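You operate a simulated robot arm through the tools that you are given. There is no shell and no other tool.

You are at the controls of a simulated two-armed robot. One attempt, no reset.

Task
Wind the batting up to the green ring and lock the crank again.
Fine: end with the end clip on the guide ridge.
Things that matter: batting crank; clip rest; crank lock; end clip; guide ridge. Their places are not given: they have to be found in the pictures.

The check looks at the end state, three seconds after you hand in, the way a careful person would. Anything else that was tipped, shoved, dropped, spilled or broken makes it a failure.

Robot
Two 7-joint arms with two-finger grippers on one trunk that stands fixed in place. Base frame: the origin is at the foot of the trunk, x ahead of it, y to its left, z up. Units: mm, degrees, N and s.
The left shoulder is at [60, 123, 1020], the right one opposite. With the tool pointing down near the work surface each hand reaches from about 300 to 780 mm from the base axis, measured 20 degrees to its own side. Payload 1.47 kg a hand.
The TCP of each hand is the grasp point between the finger pads, 16 mm short of the fingertips. In the tool frame z runs along the fingers and y along their closing line. The gripper opens to 87 mm. The gripper's body begins 55 mm behind the TCP.
Orientation is that of the tool frame in the base frame, as a unit quaternion [x, y, z, w]. With the fingers straight down and closing along the base's y, the tool's x points along the base's -x, its y along +y and its z along -z.

Tools
- The arms move only by the tool arm_command. It takes "left_plan", "right_plan" or both (then of equal length, played together; a hand with none holds still); each is a list of rows, each a list of 3 entries, a list of its own where there are three numbers: the turn, a rotation vector about the tool's x, y, z in units of 6 degrees (1.0 is 6 degrees), then the shift along the tool's x, y, z in units of 25 mm (1.0 is 25 mm), then the gripper command, from -1 (shut) to 1 (fully open), values between in proportion. In form: [[[wx, wy, wz], [tx, ty, tz], hand], ...]. A call has 1 to 20 rows; each row shifts and turns the commanded pose from where the row before left it, along the tool's axes as they then stand. A call with a number of a shift or a turn outside -1 to 1 is refused whole. A row lasts 0.2 s, in which the tool goes at most 50 mm and 8.6 degrees; a call with a longer step from one row to the next is refused whole, and so is a gripper value outside its range. A pose out of reach is approached as far as the arm can. The call stops where the force on the tool passes 40 N (or 10 N more than at its start, if that is more) or the arm is blocked; 0.2 s more then pass. The fingers move at their own pace (about 153 mm/s each) and stop on an object; they squeeze with about 28 N. The grip force told is the motor's: it shows also when the fingers shut on nothing. Time passes only in rows, and 0.2 s behind the last, so rows that do not move let the fingers close. The reply holds the time, the measured pose of the TCP, the force on the tool along the base axes, the opening and the grip force, in the units named above and with some noise, with the torque about the TCP (base axes, N m) and any sound that the robot's microphone picked up.
- Cameras (640 x 400 px; columns grow to the right, rows downward): "scene" is now at [92.6, -7.9, 1589.9]; the picture's right is [-0.12, -0.99, 0.00], its down [-0.72, 0.09, -0.69] and it looks along [0.69, -0.08, -0.72] (base axes); focal length 314 px, centre (320, 200). "left" rides on the left gripper at [73, -12, -90] in its tool frame; the picture's right is [0.16, 0.99, 0.00], its down [-0.72, 0.12, -0.68] and it looks along [-0.67, 0.11, 0.73] (tool axes); focal length 247 px, centre (320, 200). "right" rides on the right gripper at [73, 12, -90] in its tool frame; the picture's right is [-0.16, 0.99, 0.00], its down [-0.72, -0.12, -0.68] and it looks along [-0.67, -0.11, 0.73] (tool axes); focal length 247 px, centre (320, 200).
- grab_frame(camera): a new picture of that camera. It takes no simulated time.
- move_column(by): slides the trunk up (or, below 0, down) by that many mm; the arms and the scene camera ride with it, the base frame stays. It gives what a move gives, with no picture.
- aim_head(pan, tilt): turns the head with the scene camera to pan (to the left, within 120 degrees either way) and tilt (down, from -29 to 69), counted from straight ahead of the robot. It gives what a move gives.
- point_at(camera, pixels): for up to 12 pixels [column, row] of the newest picture of that camera ("zoom" is the newest enlarged one), the place [x, y, z] in the base frame of the surface seen there, good to about 2 mm, but the place of the scene camera against the robot may be out by one fixed shift of up to 18 mm in any direction. It takes no simulated time.
- enlarge(camera, box): a new picture of the part [left, top, right, bottom] of that camera's present view, enlarged. It takes no simulated time.
- close_job(): hands the job in; it is judged then, once.

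Unless the task says otherwise, let go and move clear before handing in.

The tools are called as name(argument=value, ...) on one line, values as JSON. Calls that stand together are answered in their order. arm_command: Moves the arms, as the interface text tells. Its arguments: {"type":"object","properties":{"left_plan":{"type":"array"},"right_plan":{"type":"array"}},"required":[]} The other tools are called the same way: move_column (by) slides the trunk up or down; aim_head (pan, tilt) turns the head that bears the scene camera; grab_frame (camera) takes a picture; point_at (camera, pixels) gives the place of the surface under pixels of a picture; enlarge (camera, box) takes an enlarged picture of a part of a camera's view; close_job () hands the job in.

At the start:

```text
t: 0.0
left_ee_pos: [499.9, 239.2, 1174.1]
left_tcp_rot: [0.0, 1.0, 0.0, 0.0]
left_wrist_force: [-0.4, 0.4, 0.2]
left_torque: [-0.02, 0.02, -0.02]
left_opening: 87.1
left_grasp_force: 0.0
right_ee_pos: [491.2, -180.9, 1238.9]
right_tcp_rot: [0.0, 1.0, 0.0, 0.0]
right_wrist_force: [-0.7, -0.1, -0.6]
right_torque: [0.03, 0.01, 0.02]
right_opening: 86.8
right_grasp_force: 0.0
trunk travel left (down, up): [-175.0, 55.0]
head pan, tilt: [-6.8, 46.3]
```

scene: 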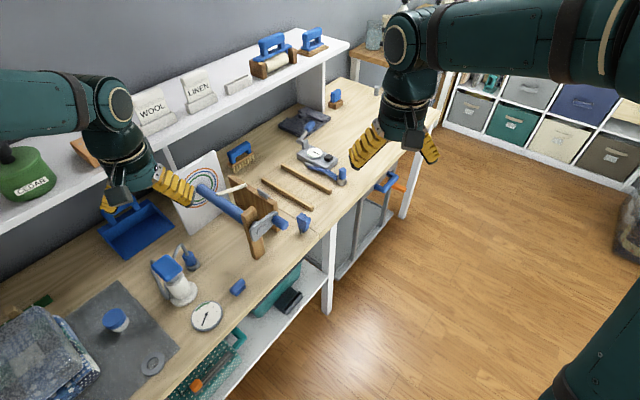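
right: 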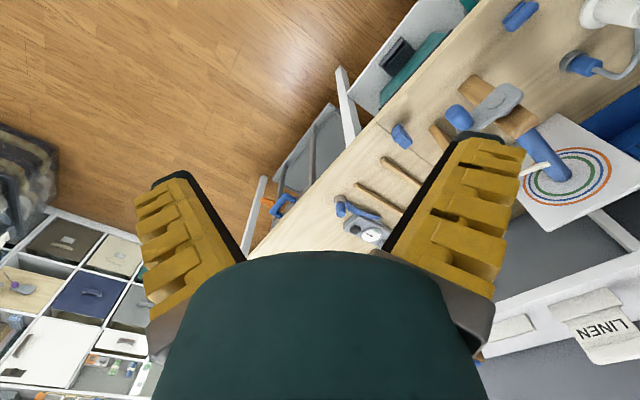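
left: 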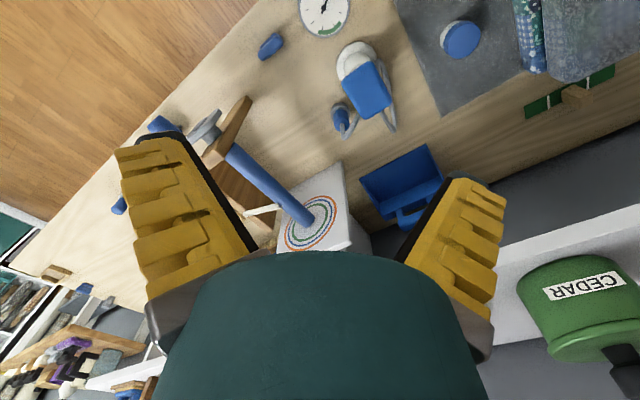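

The first scene picture shows a bench with a blue roller between a wooden bracket (about 255,220) and a board with coloured rings (205,195). I'll enlarge the areas to identify the parts.

enlarge(camera="scene", box=[160, 140, 360, 265])

enlarge(camera="right", box=[330, 0, 640, 260])

enlarge(camera="left", box=[100, 0, 480, 260])

```text
3.20 times, centred on (260, 202) of scene
```

zoom: 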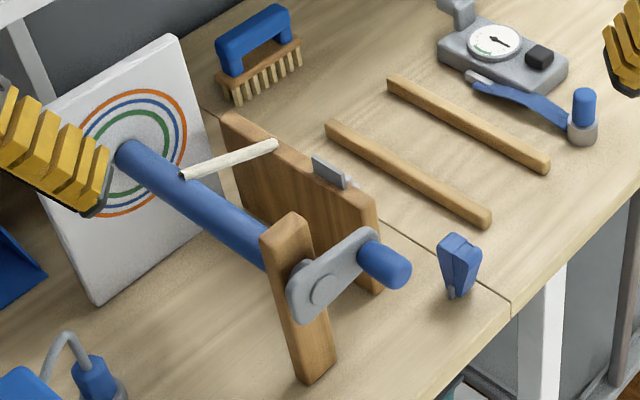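

```text
1.54 times, centred on (485, 130) of right
```

zoom: 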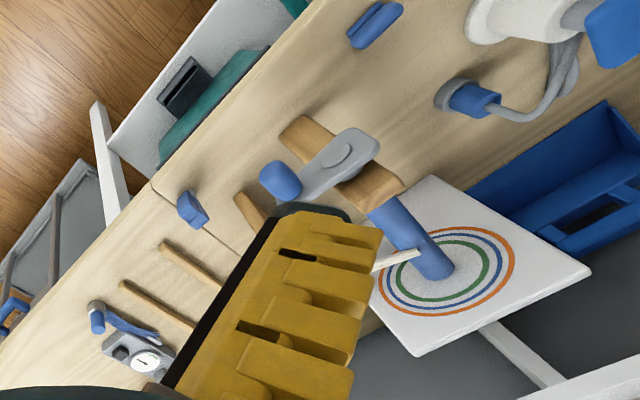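

```text
1.54 times, centred on (290, 130) of left
```

zoom: 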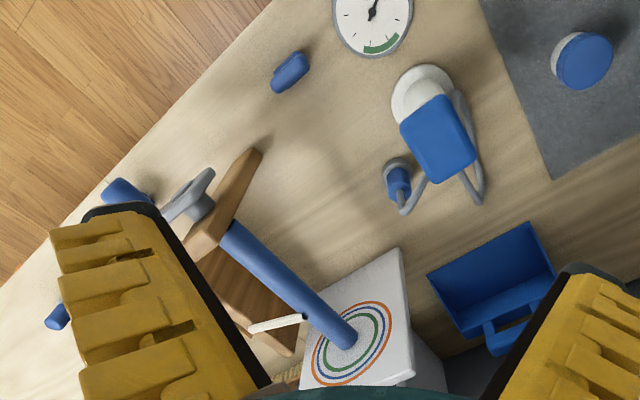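

The crank (grey arm, blue knob at about zoom 385,265), wooden post, ring plate and a blue clip-like thing (zoom 460,265) are visible, and there is a grey tab on a board (330,172). I'll zoom closer to each and measure places.

enlarge(camera="scene", box=[230, 180, 320, 265])

enlarge(camera="scene", box=[170, 140, 270, 240])

enlarge(camera="scene", box=[250, 100, 400, 250])

enlarge(camera="scene", box=[0, 240, 300, 400])

point_at(camera="scene", pixels=[[256, 245], [252, 210], [283, 222], [262, 230], [303, 222], [235, 215], [207, 190], [230, 190], [264, 193], [290, 195], [310, 180], [200, 240]])

```text
4.71 times, centred on (275, 222) of scene
```

zoom: 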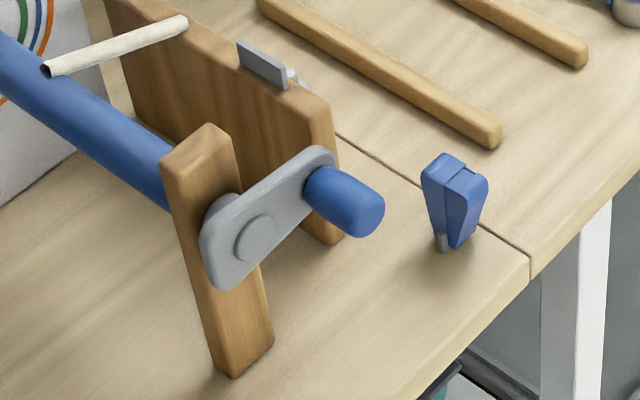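

```text
4.00 times, centred on (220, 190) of scene
```

zoom: 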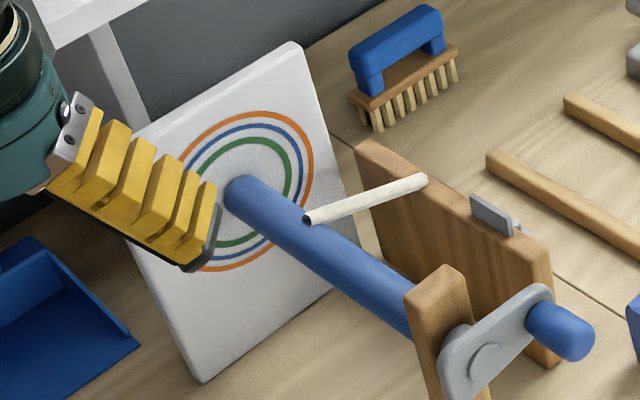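

```text
2.67 times, centred on (325, 175) of scene
```

zoom: 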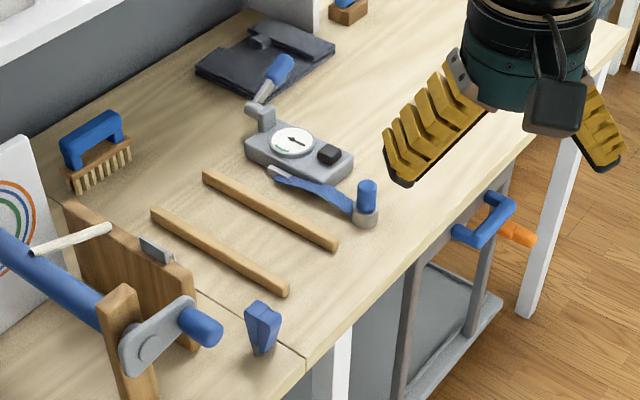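

```text
2.13 times, centred on (150, 320) of scene
```

zoom: 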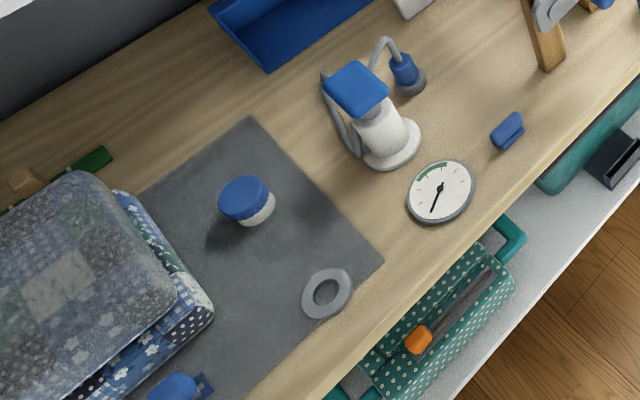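

```text
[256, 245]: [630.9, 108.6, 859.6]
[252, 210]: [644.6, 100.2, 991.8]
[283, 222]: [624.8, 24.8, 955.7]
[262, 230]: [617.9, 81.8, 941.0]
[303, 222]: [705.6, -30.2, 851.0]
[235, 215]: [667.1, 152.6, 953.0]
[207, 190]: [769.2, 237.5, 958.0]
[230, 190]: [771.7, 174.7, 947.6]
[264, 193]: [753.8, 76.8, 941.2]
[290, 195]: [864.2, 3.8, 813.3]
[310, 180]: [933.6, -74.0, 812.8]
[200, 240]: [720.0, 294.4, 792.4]
```

The grey tab on the board's back (zoom 265,65) and the blue clip standing at (303,222) need a clearer look. I'll draw the left hand back toward the robot, out of the scene camera's view, first.

arm_command(left_plan=[[[0, 0, 0], [1, 0.5, 0], 1], [[0, 0, 0], [1, 0.5, 0], 1], [[0, 0, 0], [1, 0.5, 0], 1], [[0, 0, 0], [1, 0.5, 0], 1], [[0, 0, 0], [1, 0.5, 0], 1], [[0, 0, 0], [1, 0.5, 0], 1]])

grab_frame(camera="scene")

enlarge(camera="scene", box=[160, 140, 320, 265])

grab_frame(camera="left")

```text
t: 1.4
left_ee_pos: [347.8, 312.8, 1175.1]
left_tcp_rot: [-0.001, 1.0, 0.0, 0.001]
left_wrist_force: [0.0, 0.6, 0.2]
left_torque: [0.0, 0.0, -0.02]
left_opening: 86.7
left_grasp_force: 0.1
right_ee_pos: [489.9, -181.8, 1239.4]
right_tcp_rot: [0.0, 1.0, 0.0, 0.001]
right_wrist_force: [-0.5, -0.2, 0.4]
right_torque: [-0.02, 0.01, 0.02]
right_opening: 86.9
right_grasp_force: 0.1
trunk travel left (down, up): [-175.0, 55.0]
head pan, tilt: [-6.8, 46.3]
```

```text
taken
```

scene: 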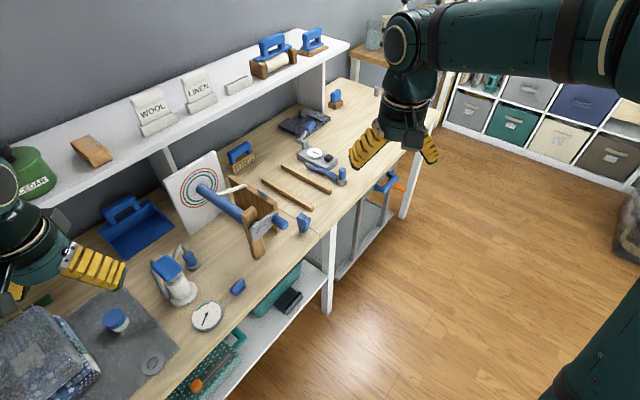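

```text
3.20 times, centred on (240, 202) of scene
```

zoom: 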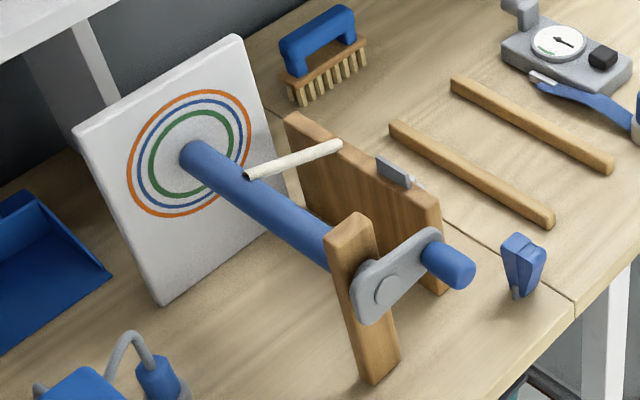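

```text
taken
```

left: 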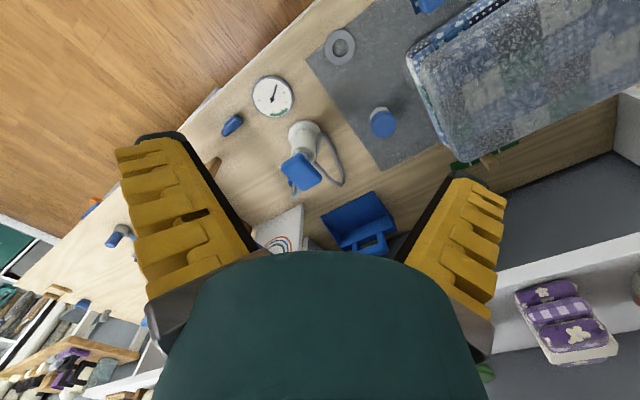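

With the left hand gone the whole winder shows clearly in the zoom. I'll measure points on spindle, crank, board, tab, white rod and clip.

point_at(camera="zoom", pixels=[[210, 162], [300, 232], [320, 250], [388, 290], [425, 245], [445, 260], [462, 272], [250, 177], [335, 147], [290, 118], [395, 172], [435, 215]])

point_at(camera="zoom", pixels=[[350, 225], [375, 375], [443, 288], [520, 245], [515, 292], [535, 270], [395, 130], [550, 215], [455, 85], [190, 160], [230, 45], [160, 300]])

point_at(camera="zoom", pixels=[[410, 187], [418, 183], [380, 160], [180, 330], [540, 330], [240, 175], [195, 205], [150, 160], [130, 165], [205, 110], [570, 300], [450, 330]])

```text
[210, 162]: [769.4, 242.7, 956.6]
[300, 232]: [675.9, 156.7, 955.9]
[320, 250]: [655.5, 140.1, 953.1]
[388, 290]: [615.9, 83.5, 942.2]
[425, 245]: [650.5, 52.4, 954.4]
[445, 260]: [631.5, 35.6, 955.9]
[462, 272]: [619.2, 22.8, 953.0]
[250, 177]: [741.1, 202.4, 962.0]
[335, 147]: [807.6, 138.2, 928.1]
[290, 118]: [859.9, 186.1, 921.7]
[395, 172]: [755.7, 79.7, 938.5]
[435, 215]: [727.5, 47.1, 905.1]
```

```text
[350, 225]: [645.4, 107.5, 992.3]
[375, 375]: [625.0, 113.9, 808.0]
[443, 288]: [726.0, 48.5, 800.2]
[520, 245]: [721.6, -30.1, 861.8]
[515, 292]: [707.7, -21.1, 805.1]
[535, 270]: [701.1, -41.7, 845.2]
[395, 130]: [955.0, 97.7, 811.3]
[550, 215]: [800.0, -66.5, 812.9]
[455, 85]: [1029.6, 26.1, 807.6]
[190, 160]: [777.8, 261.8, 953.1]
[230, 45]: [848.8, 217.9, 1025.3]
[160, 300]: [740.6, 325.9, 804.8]
```

```text
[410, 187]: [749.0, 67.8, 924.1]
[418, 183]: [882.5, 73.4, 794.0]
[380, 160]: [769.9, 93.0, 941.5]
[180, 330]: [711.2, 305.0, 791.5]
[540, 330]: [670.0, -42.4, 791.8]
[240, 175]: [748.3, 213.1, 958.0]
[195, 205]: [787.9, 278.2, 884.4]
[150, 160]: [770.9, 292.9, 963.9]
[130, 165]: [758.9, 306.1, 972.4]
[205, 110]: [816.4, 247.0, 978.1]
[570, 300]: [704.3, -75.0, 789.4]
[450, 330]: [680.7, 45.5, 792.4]
```

The bench top is at z≈792, the winder axis runs at about 45° and its board (the ridge) is parallel, top z≈922. The grey tab's back isn't visible, so I'll turn the right hand to look from the right side; checking shelf points first.

point_at(camera="scene", pixels=[[50, 200], [200, 130], [345, 50], [240, 85], [315, 85], [330, 100], [240, 155], [270, 60], [155, 120], [100, 100], [180, 270], [310, 125]])

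arm_command(right_plan=[[[0, 0, -1], [0, 0, 0], 1], [[0, 0, -1], [0, 0, 0], 1], [[0, 0, -1], [0, 0, 0], 1], [[0, 0, -1], [0, 0, 0], 1], [[0, 0, -1], [0, 0, 0], 1], [[0, 0, -1], [0, 0, 0], 1], [[0, 0, -1], [0, 0, 0], 1], [[0, 0, -1], [0, 0, 0], 1], [[0, 0, -1], [0, 0, 0], 1], [[0, 0, -1], [0, 0, 0], 1], [[0, 0, -1], [0, 0, 0], 1], [[0, 0, -1], [0, 0, 0], 1], [[0, 0, -1], [0, 0, 0], 1], [[0, 0, -1], [0, 0, 0], 1], [[0, 0, -1], [0, 0, 0], 1]])

grab_frame(camera="right")

```text
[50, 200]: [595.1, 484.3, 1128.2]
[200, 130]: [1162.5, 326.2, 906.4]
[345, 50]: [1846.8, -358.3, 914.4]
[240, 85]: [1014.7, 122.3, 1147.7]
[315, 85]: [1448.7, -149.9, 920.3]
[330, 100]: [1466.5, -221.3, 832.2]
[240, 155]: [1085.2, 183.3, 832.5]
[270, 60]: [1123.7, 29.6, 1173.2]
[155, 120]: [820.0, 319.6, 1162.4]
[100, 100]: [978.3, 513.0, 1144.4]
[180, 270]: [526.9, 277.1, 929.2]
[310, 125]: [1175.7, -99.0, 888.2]
```

```text
t: 4.6
left_ee_pos: [348.5, 313.4, 1175.3]
left_tcp_rot: [0.0, 1.0, 0.0, 0.0]
left_wrist_force: [0.2, -0.3, -0.3]
left_torque: [0.02, -0.01, 0.02]
left_opening: 86.7
left_grasp_force: 0.0
right_ee_pos: [490.3, -181.5, 1239.6]
right_tcp_rot: [0.707, -0.707, 0.0, 0.0]
right_wrist_force: [-0.4, -0.3, 0.7]
right_torque: [-0.01, 0.02, -0.02]
right_opening: 87.0
right_grasp_force: 0.0
trunk travel left (down, up): [-175.0, 55.0]
head pan, tilt: [-6.8, 46.3]
```

```text
taken
```

right: 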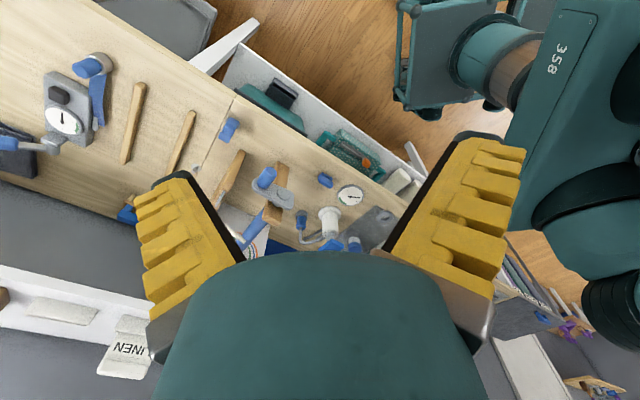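

The turn went fine and the right view now looks along +y. I'll move it forward and lower for a view of the board's back and the clip.

arm_command(right_plan=[[[0, 0, 0], [0, -1, 0.5], 1], [[0, 0, 0], [0, -1, 0.5], 1], [[0, 0, 0], [0, -1, 0.5], 1], [[0, 0, 0], [0, -1, 0.5], 1], [[0, 0, 0], [0, -1, 0.5], 1], [[0, 0, 0], [0, -1, 0.5], 1], [[0, 0, 0], [0, -1, 0.5], 1], [[0, 0, 0], [0, -1, 0.5], 1], [[0, 0, 0], [0, -1, 0.5], 1], [[0, 0, 0], [0, -1, 0.5], 1]])

grab_frame(camera="right")

```text
t: 6.8
left_ee_pos: [350.4, 314.8, 1174.6]
left_tcp_rot: [0.0, 1.0, 0.0, -0.002]
left_wrist_force: [0.6, 0.2, -1.0]
left_torque: [0.0, 0.03, 0.04]
left_opening: 87.1
left_grasp_force: 0.0
right_ee_pos: [741.7, -180.9, 1111.7]
right_tcp_rot: [-0.707, 0.707, 0.0, -0.001]
right_wrist_force: [-0.2, -0.4, 0.6]
right_torque: [0.01, 0.04, 0.02]
right_opening: 86.6
right_grasp_force: 0.1
trunk travel left (down, up): [-175.0, 55.0]
head pan, tilt: [-6.8, 46.3]
```

```text
taken
```

right: 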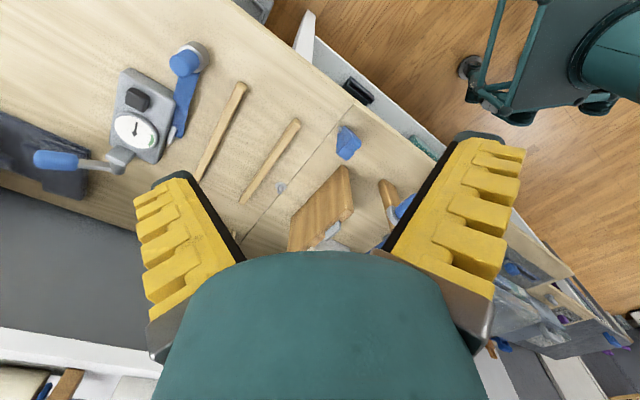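

The board's right face is visible at about (325,205), and a small grey-blue piece sits on the bench at (281,187). I'll enlarge.

enlarge(camera="right", box=[240, 110, 400, 260])

point_at(camera="right", pixels=[[281, 187], [347, 142], [348, 155], [325, 210], [345, 180], [328, 240], [334, 232], [300, 245], [388, 200], [404, 207], [270, 230], [278, 190]])

```text
2.67 times, centred on (320, 185) of right
```

zoom: 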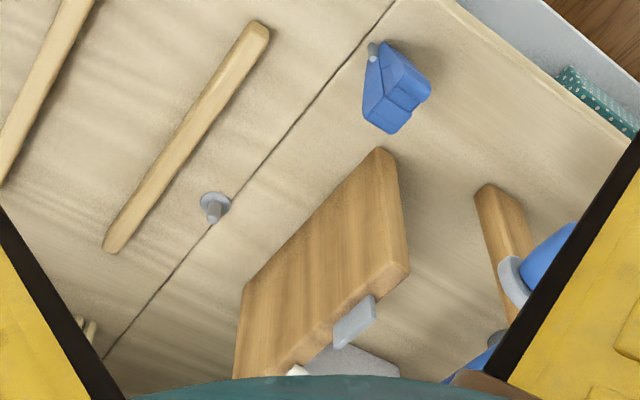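

```text
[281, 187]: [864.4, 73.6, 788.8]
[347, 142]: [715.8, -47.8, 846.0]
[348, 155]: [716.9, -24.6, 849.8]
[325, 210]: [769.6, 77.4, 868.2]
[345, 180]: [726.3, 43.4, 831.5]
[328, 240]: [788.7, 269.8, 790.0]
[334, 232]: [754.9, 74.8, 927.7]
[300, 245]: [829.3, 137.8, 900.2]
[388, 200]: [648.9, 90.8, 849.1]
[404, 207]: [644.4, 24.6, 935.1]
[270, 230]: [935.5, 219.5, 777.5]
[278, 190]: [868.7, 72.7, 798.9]
```

The grey peg with a disc foot sits at about (866,73,795), and the tab at (755,75,930). I'll zoom hard on the clip, the tab, the peg and the crank from the scene camera.

enlarge(camera="scene", box=[290, 205, 320, 240])

enlarge(camera="scene", box=[255, 180, 285, 205])

enlarge(camera="scene", box=[240, 200, 300, 262])

enlarge(camera="scene", box=[220, 270, 260, 305])

enlarge(camera="right", box=[320, 115, 370, 165])

```text
11.43 times, centred on (305, 222) of scene
```

zoom: 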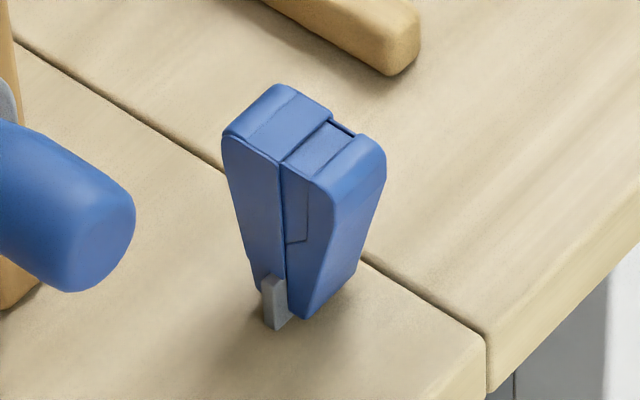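

```text
16.00 times, centred on (270, 192) of scene
```

zoom: 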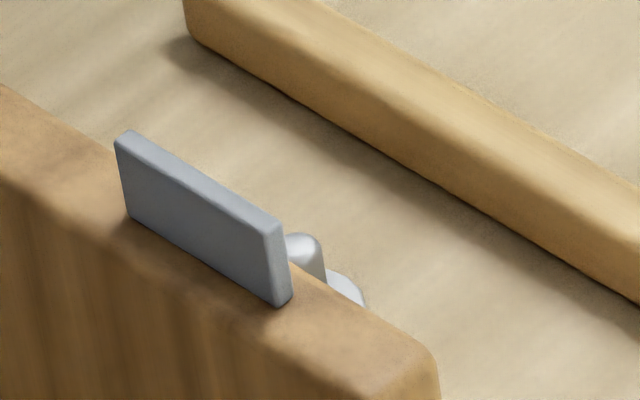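

```text
6.45 times, centred on (270, 231) of scene
```

zoom: 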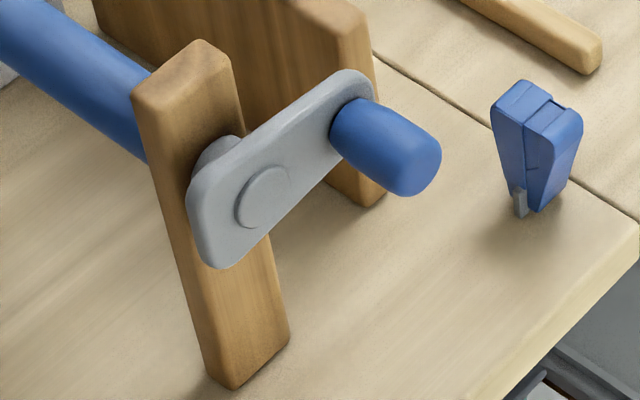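

```text
11.43 times, centred on (240, 288) of scene
```

zoom: 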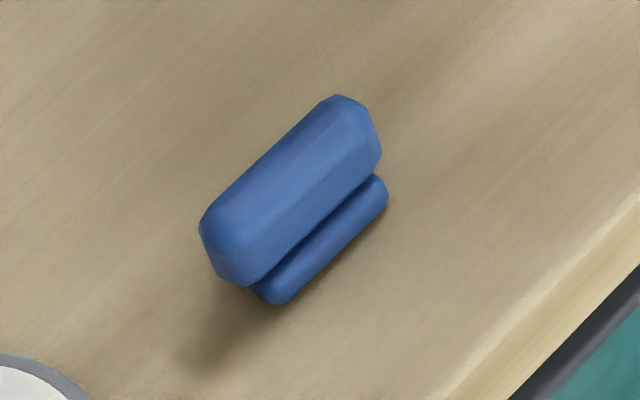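

```text
8.00 times, centred on (345, 140) of right
```

zoom: 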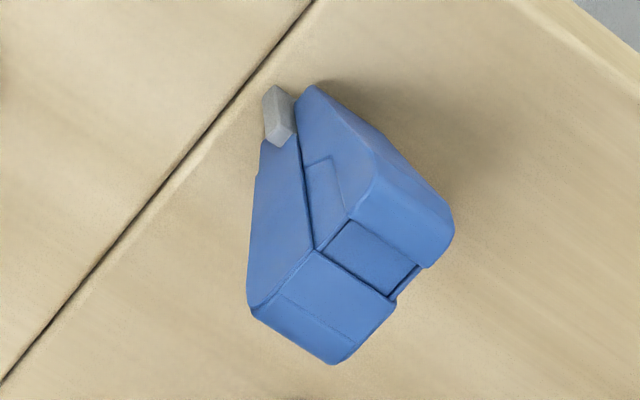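

The grey plate on the board looks like the guide ridge, and the blue sprung clip is clamped on a small grey plate (the clip rest). The crank lock isn't found yet; I'll measure some candidates and bring the left hand to look from another side.

point_at(camera="scene", pixels=[[238, 285], [165, 265], [190, 260], [207, 316], [240, 155], [342, 175], [315, 155], [335, 98], [130, 230], [115, 320], [150, 365], [176, 290]])

enlarge(camera="scene", box=[140, 235, 250, 335])

enlarge(camera="scene", box=[270, 80, 400, 210])

enlarge(camera="scene", box=[170, 150, 230, 220])

```text
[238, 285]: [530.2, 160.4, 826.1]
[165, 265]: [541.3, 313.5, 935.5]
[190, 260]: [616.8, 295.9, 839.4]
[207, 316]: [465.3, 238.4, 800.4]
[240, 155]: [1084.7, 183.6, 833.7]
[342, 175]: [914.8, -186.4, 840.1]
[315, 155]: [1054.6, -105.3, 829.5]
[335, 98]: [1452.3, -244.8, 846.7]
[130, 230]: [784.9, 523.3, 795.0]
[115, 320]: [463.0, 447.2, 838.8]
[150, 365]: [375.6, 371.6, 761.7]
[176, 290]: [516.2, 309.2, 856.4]
```

```text
4.00 times, centred on (195, 285) of scene
```

zoom: 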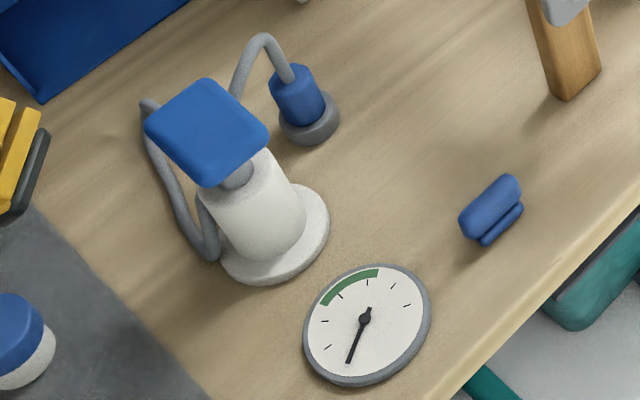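

```text
3.08 times, centred on (335, 145) of scene
```

zoom: 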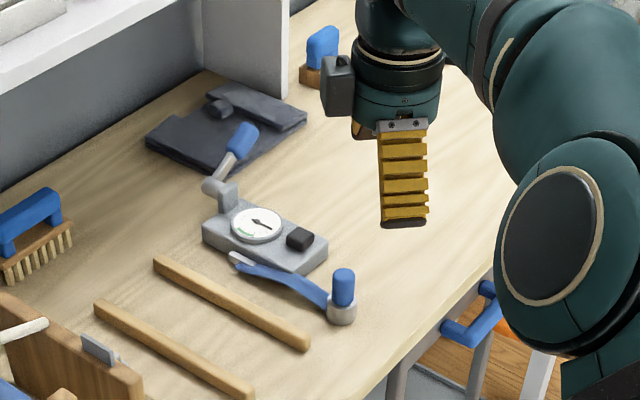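

```text
5.71 times, centred on (200, 185) of scene
```

zoom: 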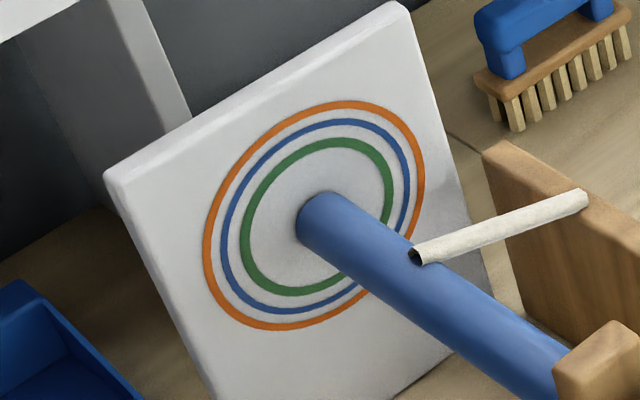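

The blue piece at (530,160,826) lines up with the crank's plane, so it might be the lock; the peg at (866,73) is another candidate. I'll enlarge both from the hand cameras.

enlarge(camera="left", box=[200, 90, 280, 160])

enlarge(camera="right", box=[265, 170, 305, 205])

arm_command(right_plan=[[[0, 0, 0], [-1, 0.4, 0.6], 1], [[0, 0, 0], [-1, 0.4, 0.6], 1], [[0, 0, 0], [0, 0, 1], 1], [[0, 0, 0], [0, 0, 1], 1]])

grab_frame(camera="right")

```text
5.71 times, centred on (240, 125) of left
```

zoom: 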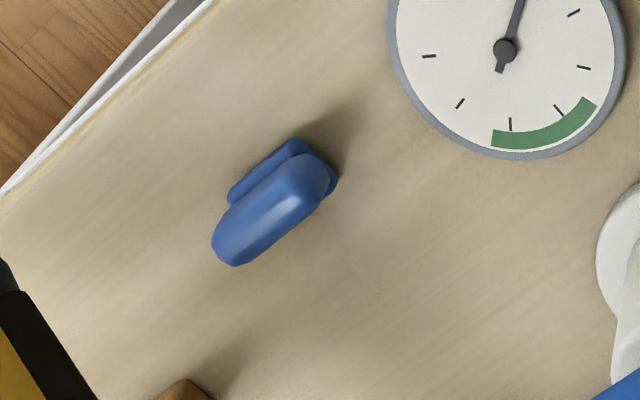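

```text
11.43 times, centred on (285, 188) of right
```

zoom: 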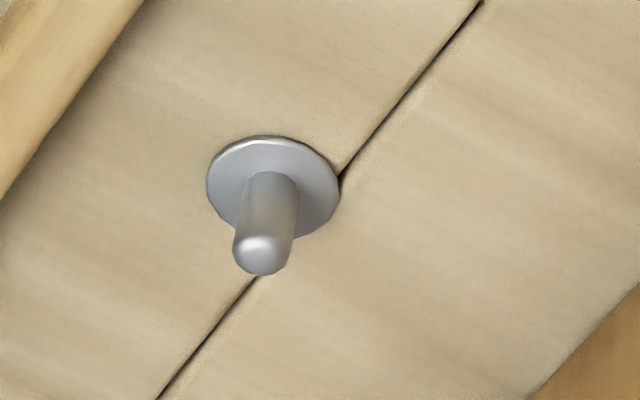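

```text
t: 7.8
left_ee_pos: [350.6, 311.9, 1174.5]
left_tcp_rot: [0.0, 1.0, 0.0, 0.0]
left_wrist_force: [-0.8, -0.2, 0.1]
left_torque: [-0.03, 0.01, -0.02]
left_opening: 87.0
left_grasp_force: 0.0
right_ee_pos: [720.9, -128.9, 1032.2]
right_tcp_rot: [0.708, -0.707, 0.001, 0.0]
right_wrist_force: [0.7, -0.4, 0.7]
right_torque: [-0.03, -0.02, -0.01]
right_opening: 87.2
right_grasp_force: 0.1
trunk travel left (down, up): [-175.0, 55.0]
head pan, tilt: [-6.8, 46.3]
```

```text
taken
```

right: 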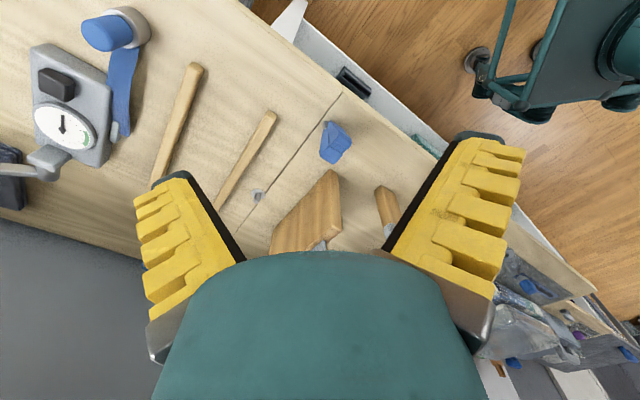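

The peg at (257,196) is plain steel and the blue piece looks like a bar on a base; neither clearly is the lock. I'll bring the left hand down near (453,162) to look at the blue piece and the crank from close.

arm_command(left_plan=[[[0, 0, 0], [-0.4, -0.6, 1], 1], [[0, 0, 0], [-0.4, -0.6, 1], 1], [[0, 0, 0], [-0.4, -0.6, 1], 1], [[0, 0, 0], [-0.4, -0.6, 1], 1], [[0, 0, 0], [-0.4, -0.6, 1], 1], [[0, 0, 0], [-0.4, -0.6, 1], 1], [[0, 0, 0], [-0.4, -0.6, 1], 1], [[0, 0, 0], [-0.2, -0.6, 1], 1], [[0, 0, 0], [0, -0.6, 1], 1]])

grab_frame(camera="left")

enlarge(camera="left", box=[220, 60, 420, 260])

```text
t: 9.8
left_ee_pos: [424.8, 179.4, 948.2]
left_tcp_rot: [0.0, 1.0, 0.0, 0.0]
left_wrist_force: [-0.3, 0.5, 0.1]
left_torque: [0.02, 0.01, 0.01]
left_opening: 87.2
left_grasp_force: 0.1
right_ee_pos: [721.7, -130.6, 1031.9]
right_tcp_rot: [0.707, -0.707, 0.0, -0.001]
right_wrist_force: [-0.1, 0.0, -0.7]
right_torque: [0.0, 0.05, -0.02]
right_opening: 87.2
right_grasp_force: 0.0
trunk travel left (down, up): [-175.0, 55.0]
head pan, tilt: [-6.8, 46.3]
```

```text
taken
```

left: 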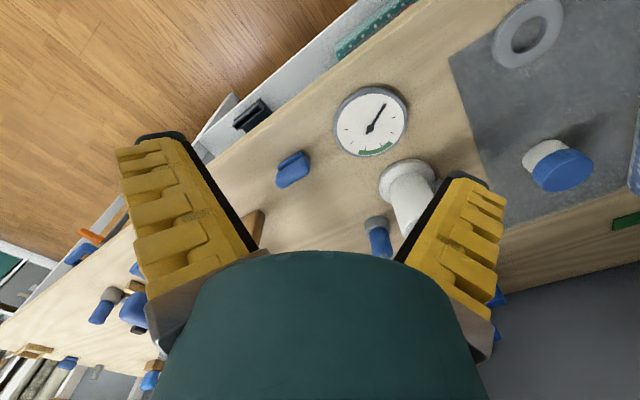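

```text
2.00 times, centred on (320, 160) of left
```

zoom: 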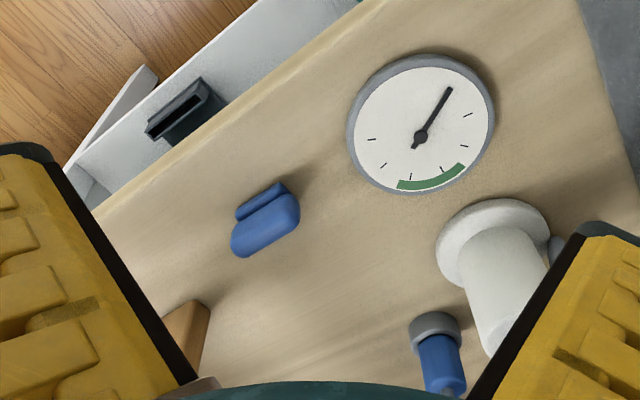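

The blue piece is at (293,170) in the left view; I'll enlarge it closely and measure it.

enlarge(camera="left", box=[268, 145, 318, 195])

point_at(camera="left", pixels=[[283, 182], [302, 168], [280, 165], [300, 154], [293, 172], [310, 190], [254, 225], [262, 214], [250, 235]])

```text
8.00 times, centred on (293, 170) of left
```

zoom: 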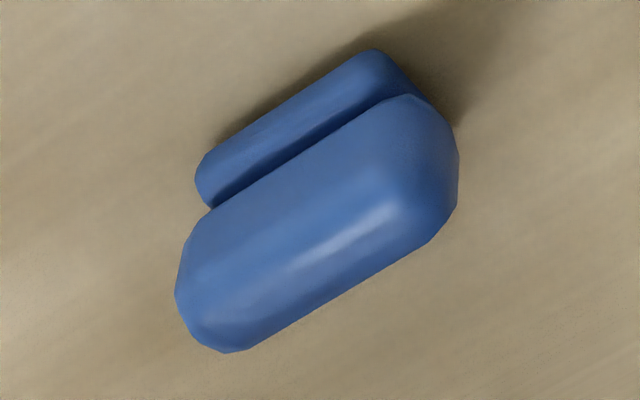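

```text
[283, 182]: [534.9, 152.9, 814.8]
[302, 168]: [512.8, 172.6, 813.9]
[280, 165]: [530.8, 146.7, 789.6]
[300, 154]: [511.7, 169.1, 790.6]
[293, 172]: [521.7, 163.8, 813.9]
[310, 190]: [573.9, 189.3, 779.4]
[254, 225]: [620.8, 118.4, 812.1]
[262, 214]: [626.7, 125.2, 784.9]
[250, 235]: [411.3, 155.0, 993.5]
```

The blue piece is a small bar 28 mm long standing on the bench. Next I'll tilt the left hand up and shift it right to look level at the crank and post.

arm_command(left_plan=[[[0, -1, 0], [0, -0.4, 0], 1], [[0, -1, 0], [0, -0.4, 0], 1], [[0, -1, 0], [0, -0.4, 0], 1], [[0, -1, 0], [0, -0.4, 0], 1], [[0, -1, 0], [0, -0.4, 0], 1], [[0, -1, 0], [0, -0.4, 0], 1]])

grab_frame(camera="left")

enlarge(camera="left", box=[220, 60, 420, 260])

```text
t: 11.2
left_ee_pos: [430.2, 117.0, 947.0]
left_tcp_rot: [0.001, 0.95, 0.0, 0.311]
left_wrist_force: [0.2, 0.4, -0.2]
left_torque: [0.0, 0.01, 0.01]
left_opening: 87.1
left_grasp_force: 0.1
left hand out of reach, approached as far as the arm can: row 6
right_ee_pos: [720.2, -130.3, 1033.9]
right_tcp_rot: [0.707, -0.707, 0.0, 0.0]
right_wrist_force: [0.8, 0.2, 0.0]
right_torque: [0.01, 0.0, -0.04]
right_opening: 86.9
right_grasp_force: 0.0
trunk travel left (down, up): [-175.0, 55.0]
head pan, tilt: [-6.8, 46.3]
```

```text
taken
```

left: 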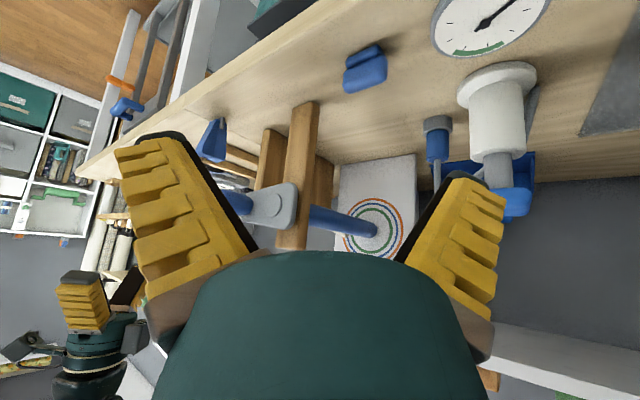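

```text
2.00 times, centred on (320, 160) of left
```

zoom: 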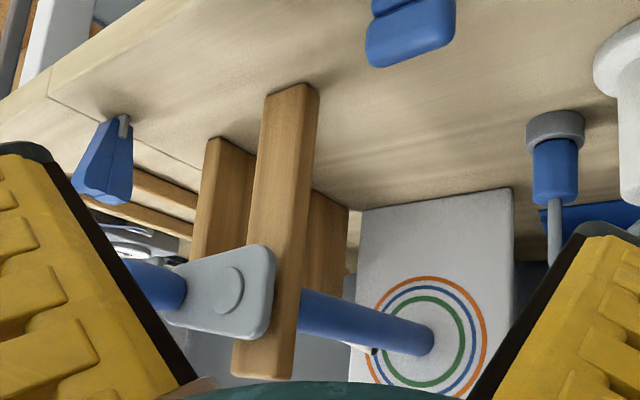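

No lock shows on the post's front. I'll enlarge the hub, the blue piece and the clip from this angle.

enlarge(camera="left", box=[240, 160, 340, 255])

enlarge(camera="left", box=[330, 30, 400, 100])

enlarge(camera="left", box=[185, 105, 245, 170])

point_at(camera="left", pixels=[[274, 205], [290, 200], [258, 207], [242, 203], [285, 115], [345, 220], [372, 226], [214, 140], [222, 120], [368, 80], [365, 52], [292, 240]])

```text
4.21 times, centred on (290, 208) of left
```

zoom: 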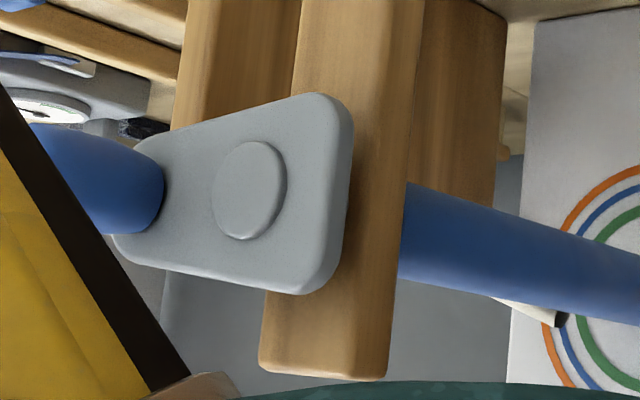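

```text
5.71 times, centred on (365, 65) of left
```

zoom: 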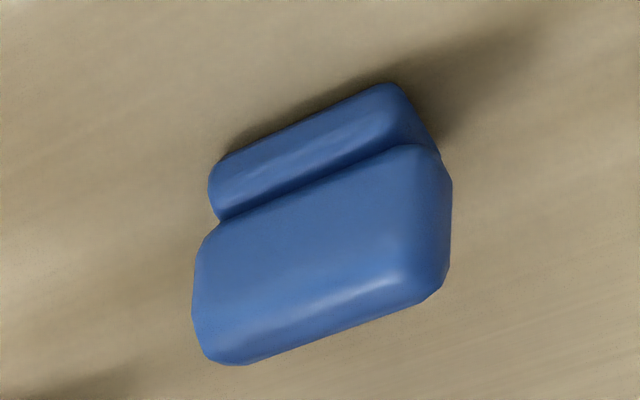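

```text
6.15 times, centred on (215, 138) of left
```

zoom: 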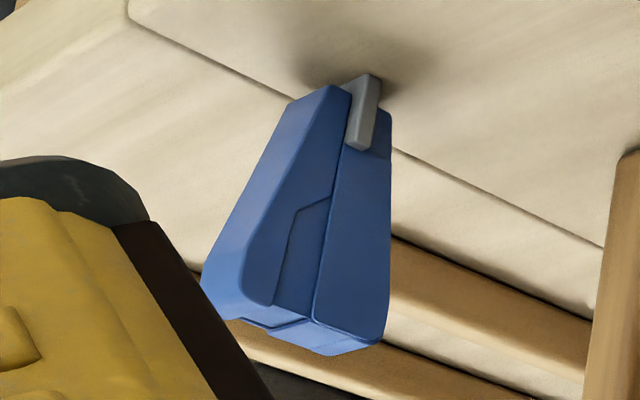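

```text
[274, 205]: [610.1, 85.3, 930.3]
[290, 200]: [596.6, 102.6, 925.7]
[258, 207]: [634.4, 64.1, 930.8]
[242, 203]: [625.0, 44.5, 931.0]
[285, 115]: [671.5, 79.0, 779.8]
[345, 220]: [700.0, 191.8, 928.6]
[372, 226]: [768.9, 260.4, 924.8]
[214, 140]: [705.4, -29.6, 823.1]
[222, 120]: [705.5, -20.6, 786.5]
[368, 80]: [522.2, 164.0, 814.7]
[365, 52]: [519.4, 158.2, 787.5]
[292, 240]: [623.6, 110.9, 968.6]
```

The blue piece (left cam: (522,164,815)) is the only plausible loose-standing control near the crank plane. I'll straighten the left hand and turn it 45° so it closes along the winder axis, ready to test that piece gently.

arm_command(left_plan=[[[0, 1, 0], [0, 0.3, 0], 1], [[0, 1, 0], [0, 0.3, 0], 1], [[0, 1, 0], [0, 0.3, 0], 1], [[0, 1, 0], [0, 0.3, 0], 1], [[0, 1, 0], [0, 0.3, 0], 1], [[0, 1, 0], [0, 0.3, 0], 1], [[0, 0, 1], [0, 0, 0], 1], [[0, 0, 1], [0, 0, 0], 1], [[0, 0, 1], [0, 0, 0], 1], [[0, 0, 1], [0, 0, 0], 1], [[0, 0, 1], [0, 0, 0], 1], [[0, 0, 1], [0, 0, 0], 1], [[0, 0, 1], [0, 0, 0], 1], [[0, 0, 0.5], [0, 0, 0], 1]])

grab_frame(camera="left")

```text
t: 14.2
left_ee_pos: [429.7, 165.0, 949.1]
left_tcp_rot: [0.383, 0.924, 0.0, 0.0]
left_wrist_force: [-0.9, 0.5, 0.2]
left_torque: [-0.01, 0.0, -0.02]
left_opening: 86.9
left_grasp_force: 0.1
right_ee_pos: [720.4, -130.5, 1033.0]
right_tcp_rot: [-0.707, 0.708, 0.001, 0.0]
right_wrist_force: [0.4, 0.3, 0.1]
right_torque: [-0.01, 0.02, -0.01]
right_opening: 86.6
right_grasp_force: 0.1
trunk travel left (down, up): [-175.0, 55.0]
head pan, tilt: [-6.8, 46.3]
```

```text
taken
```

left: 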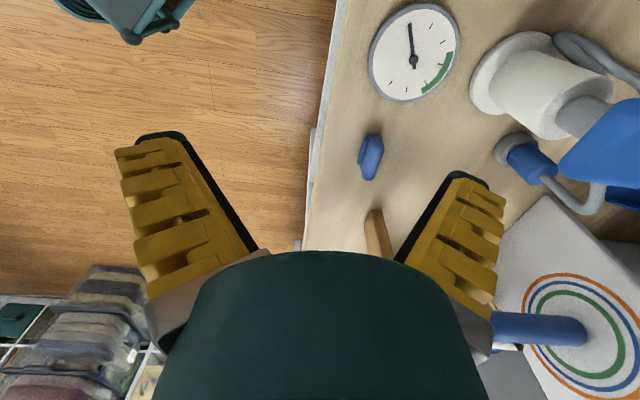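

The left tool now closes along the axis direction. The blue bar is at (371,157) and appears nearly aligned; I'll measure it precisely.

enlarge(camera="left", box=[345, 125, 400, 190])

point_at(camera="zoom", pixels=[[320, 60], [300, 150], [270, 300], [330, 200], [280, 200], [230, 150], [250, 250], [360, 150], [400, 150], [320, 100], [290, 320], [450, 200]])

```text
6.15 times, centred on (372, 158) of left
```

zoom: 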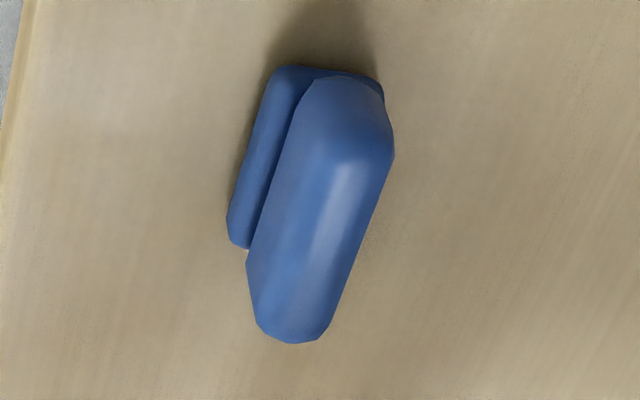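

```text
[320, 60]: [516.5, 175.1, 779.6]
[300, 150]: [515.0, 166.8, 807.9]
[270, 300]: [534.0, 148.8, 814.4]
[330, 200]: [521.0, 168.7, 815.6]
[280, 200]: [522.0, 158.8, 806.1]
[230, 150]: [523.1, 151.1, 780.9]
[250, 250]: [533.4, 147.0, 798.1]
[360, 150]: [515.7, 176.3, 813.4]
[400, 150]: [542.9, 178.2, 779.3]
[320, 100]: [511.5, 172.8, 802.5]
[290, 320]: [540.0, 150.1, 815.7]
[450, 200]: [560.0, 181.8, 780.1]
```

The blue bar knob's top runs from about (511,175) to (540,150), centre (526,163), top z≈817 — like a handle knob. I'll move the left hand above it with the small yaw correction.

arm_command(left_plan=[[[0, 0, -0.45], [0, 0, 0], 0.3], [[0, 0, 0], [-0.7, 0.64, 0.6], 0.3], [[0, 0, 0], [-0.7, 0.64, 0.6], 0.3], [[0, 0, 0], [-0.7, 0.64, 0.6], 0.3], [[0, 0, 0], [-0.7, 0.64, 0.6], 0.3]])

grab_frame(camera="left")

enlarge(camera="scene", box=[190, 200, 310, 310])

```text
t: 15.4
left_ee_pos: [525.6, 164.4, 888.7]
left_tcp_rot: [0.361, 0.932, 0.0, 0.0]
left_wrist_force: [0.3, 1.1, -0.7]
left_torque: [0.01, -0.03, -0.01]
left_opening: 61.6
left_grasp_force: 3.2
right_ee_pos: [721.5, -130.4, 1032.7]
right_tcp_rot: [0.707, -0.707, 0.0, -0.001]
right_wrist_force: [0.3, -0.1, -0.6]
right_torque: [0.02, 0.03, 0.01]
right_opening: 86.9
right_grasp_force: 0.1
trunk travel left (down, up): [-175.0, 55.0]
head pan, tilt: [-6.8, 46.3]
```

```text
taken
```

left: 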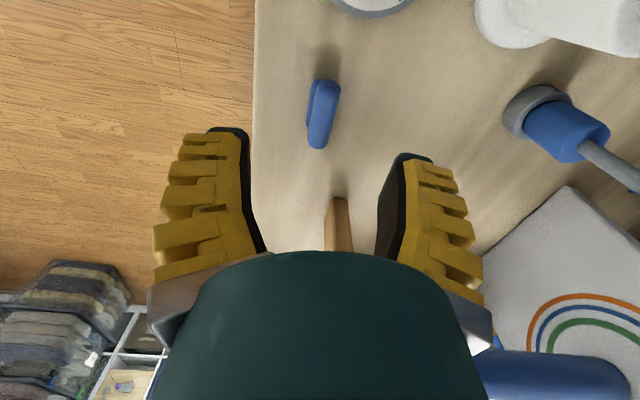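

```text
3.64 times, centred on (250, 255) of scene
```

zoom: 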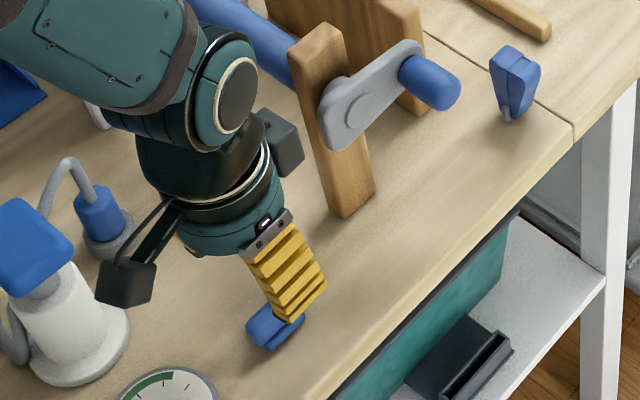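

The blue bar shows at (323,113) between the fingers; I'll enlarge to see its base from this angle.

enlarge(camera="left", box=[280, 50, 370, 170])

point_at(camera="zoom", pixels=[[320, 120], [310, 200], [300, 290], [345, 200], [285, 200], [310, 330], [330, 105], [260, 200], [340, 130], [370, 200]])

```text
3.33 times, centred on (325, 110) of left
```

zoom: 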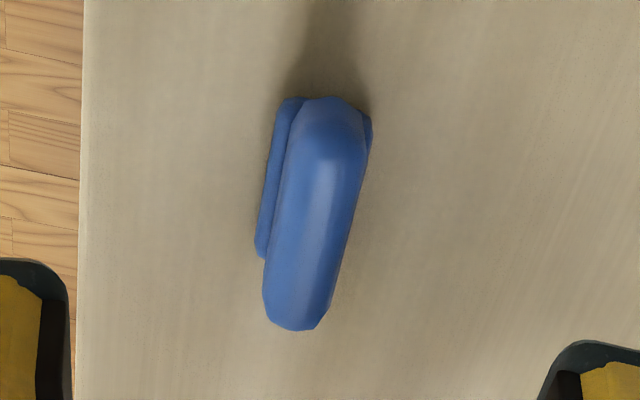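

```text
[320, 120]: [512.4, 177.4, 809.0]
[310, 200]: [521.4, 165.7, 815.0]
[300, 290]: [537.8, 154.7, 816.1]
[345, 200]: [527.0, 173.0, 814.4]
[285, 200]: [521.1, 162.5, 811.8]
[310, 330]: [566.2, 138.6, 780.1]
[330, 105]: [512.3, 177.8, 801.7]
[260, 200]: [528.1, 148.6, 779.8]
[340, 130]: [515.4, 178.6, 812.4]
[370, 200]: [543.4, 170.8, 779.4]
```

The bar's centre is under the hand (525.6,164.4). I'll go down, close softly around it and read the side forces, to learn if it's fixed.

arm_command(left_plan=[[[0, 0, 0], [0, 0, 1], 0.2], [[0, 0, 0], [0, 0, 1], 0.1], [[0, 0, 0], [0, 0, 1], 0], [[0, 0, 0], [0, 0, 0.12], -0.1], [[0, 0, 0], [0, 0, 0], -0.2]])

grab_frame(camera="left")

enlarge(camera="scene", box=[210, 240, 270, 300])

```text
t: 16.6
left_ee_pos: [524.4, 163.3, 811.3]
left_tcp_rot: [0.36, 0.933, 0.001, 0.0]
left_wrist_force: [-0.5, 0.1, 0.3]
left_torque: [-0.02, 0.01, -0.01]
left_opening: 40.8
left_grasp_force: 5.0
right_ee_pos: [721.0, -130.4, 1033.3]
right_tcp_rot: [-0.707, 0.707, 0.0, 0.0]
right_wrist_force: [0.7, -0.5, -0.2]
right_torque: [0.01, -0.04, -0.02]
right_opening: 86.8
right_grasp_force: 0.1
trunk travel left (down, up): [-175.0, 55.0]
head pan, tilt: [-6.8, 46.3]
```

```text
taken
```

left: 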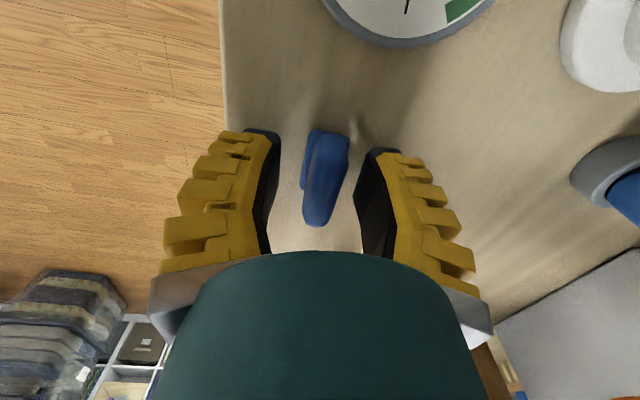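

```text
6.67 times, centred on (240, 270) of scene
```

zoom: 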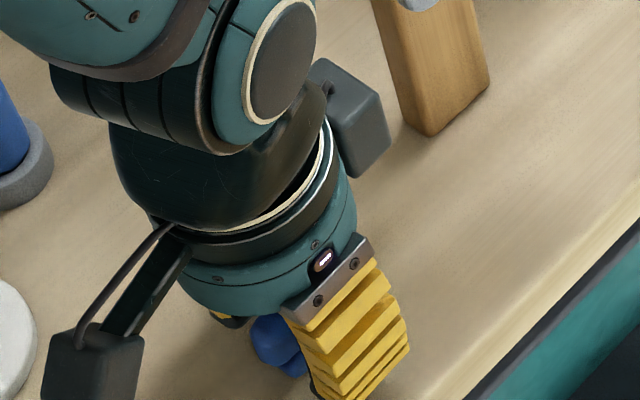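

The fingers straddle the bar at (325,178). I'll close in small steps and watch the opening and force.

arm_command(left_plan=[[[0, 0, 0], [0, 0, 0], -0.4], [[0, 0, 0], [0, 0, 0], -0.45], [[0, 0, 0], [0, 0, 0], -0.5], [[0, 0, 0], [0, 0, 0], -0.55], [[0, 0, 0], [0, 0, 0], -0.6]])

enlarge(camera="left", box=[240, 100, 420, 260])

```text
t: 17.8
left_ee_pos: [525.8, 163.0, 811.4]
left_tcp_rot: [0.361, 0.933, 0.0, 0.0]
left_wrist_force: [0.4, -0.1, 0.9]
left_torque: [-0.03, -0.01, 0.0]
left_opening: 23.8
left_grasp_force: 5.1
right_ee_pos: [720.5, -129.9, 1033.1]
right_tcp_rot: [0.707, -0.707, 0.0, 0.001]
right_wrist_force: [0.6, -1.0, 0.9]
right_torque: [-0.01, -0.01, -0.01]
right_opening: 86.9
right_grasp_force: 0.1
trunk travel left (down, up): [-175.0, 55.0]
head pan, tilt: [-6.8, 46.3]
```

```text
2.50 times, centred on (330, 180) of left
```

zoom: 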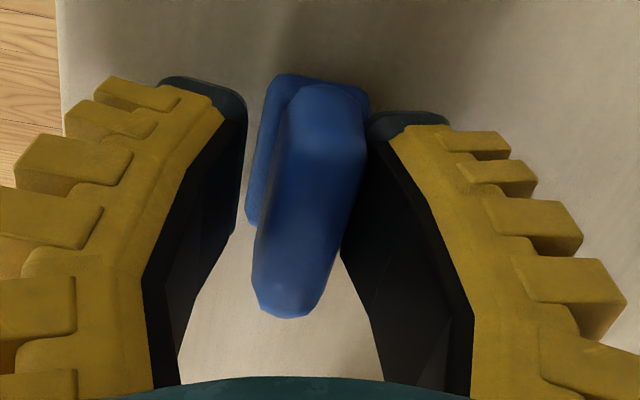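

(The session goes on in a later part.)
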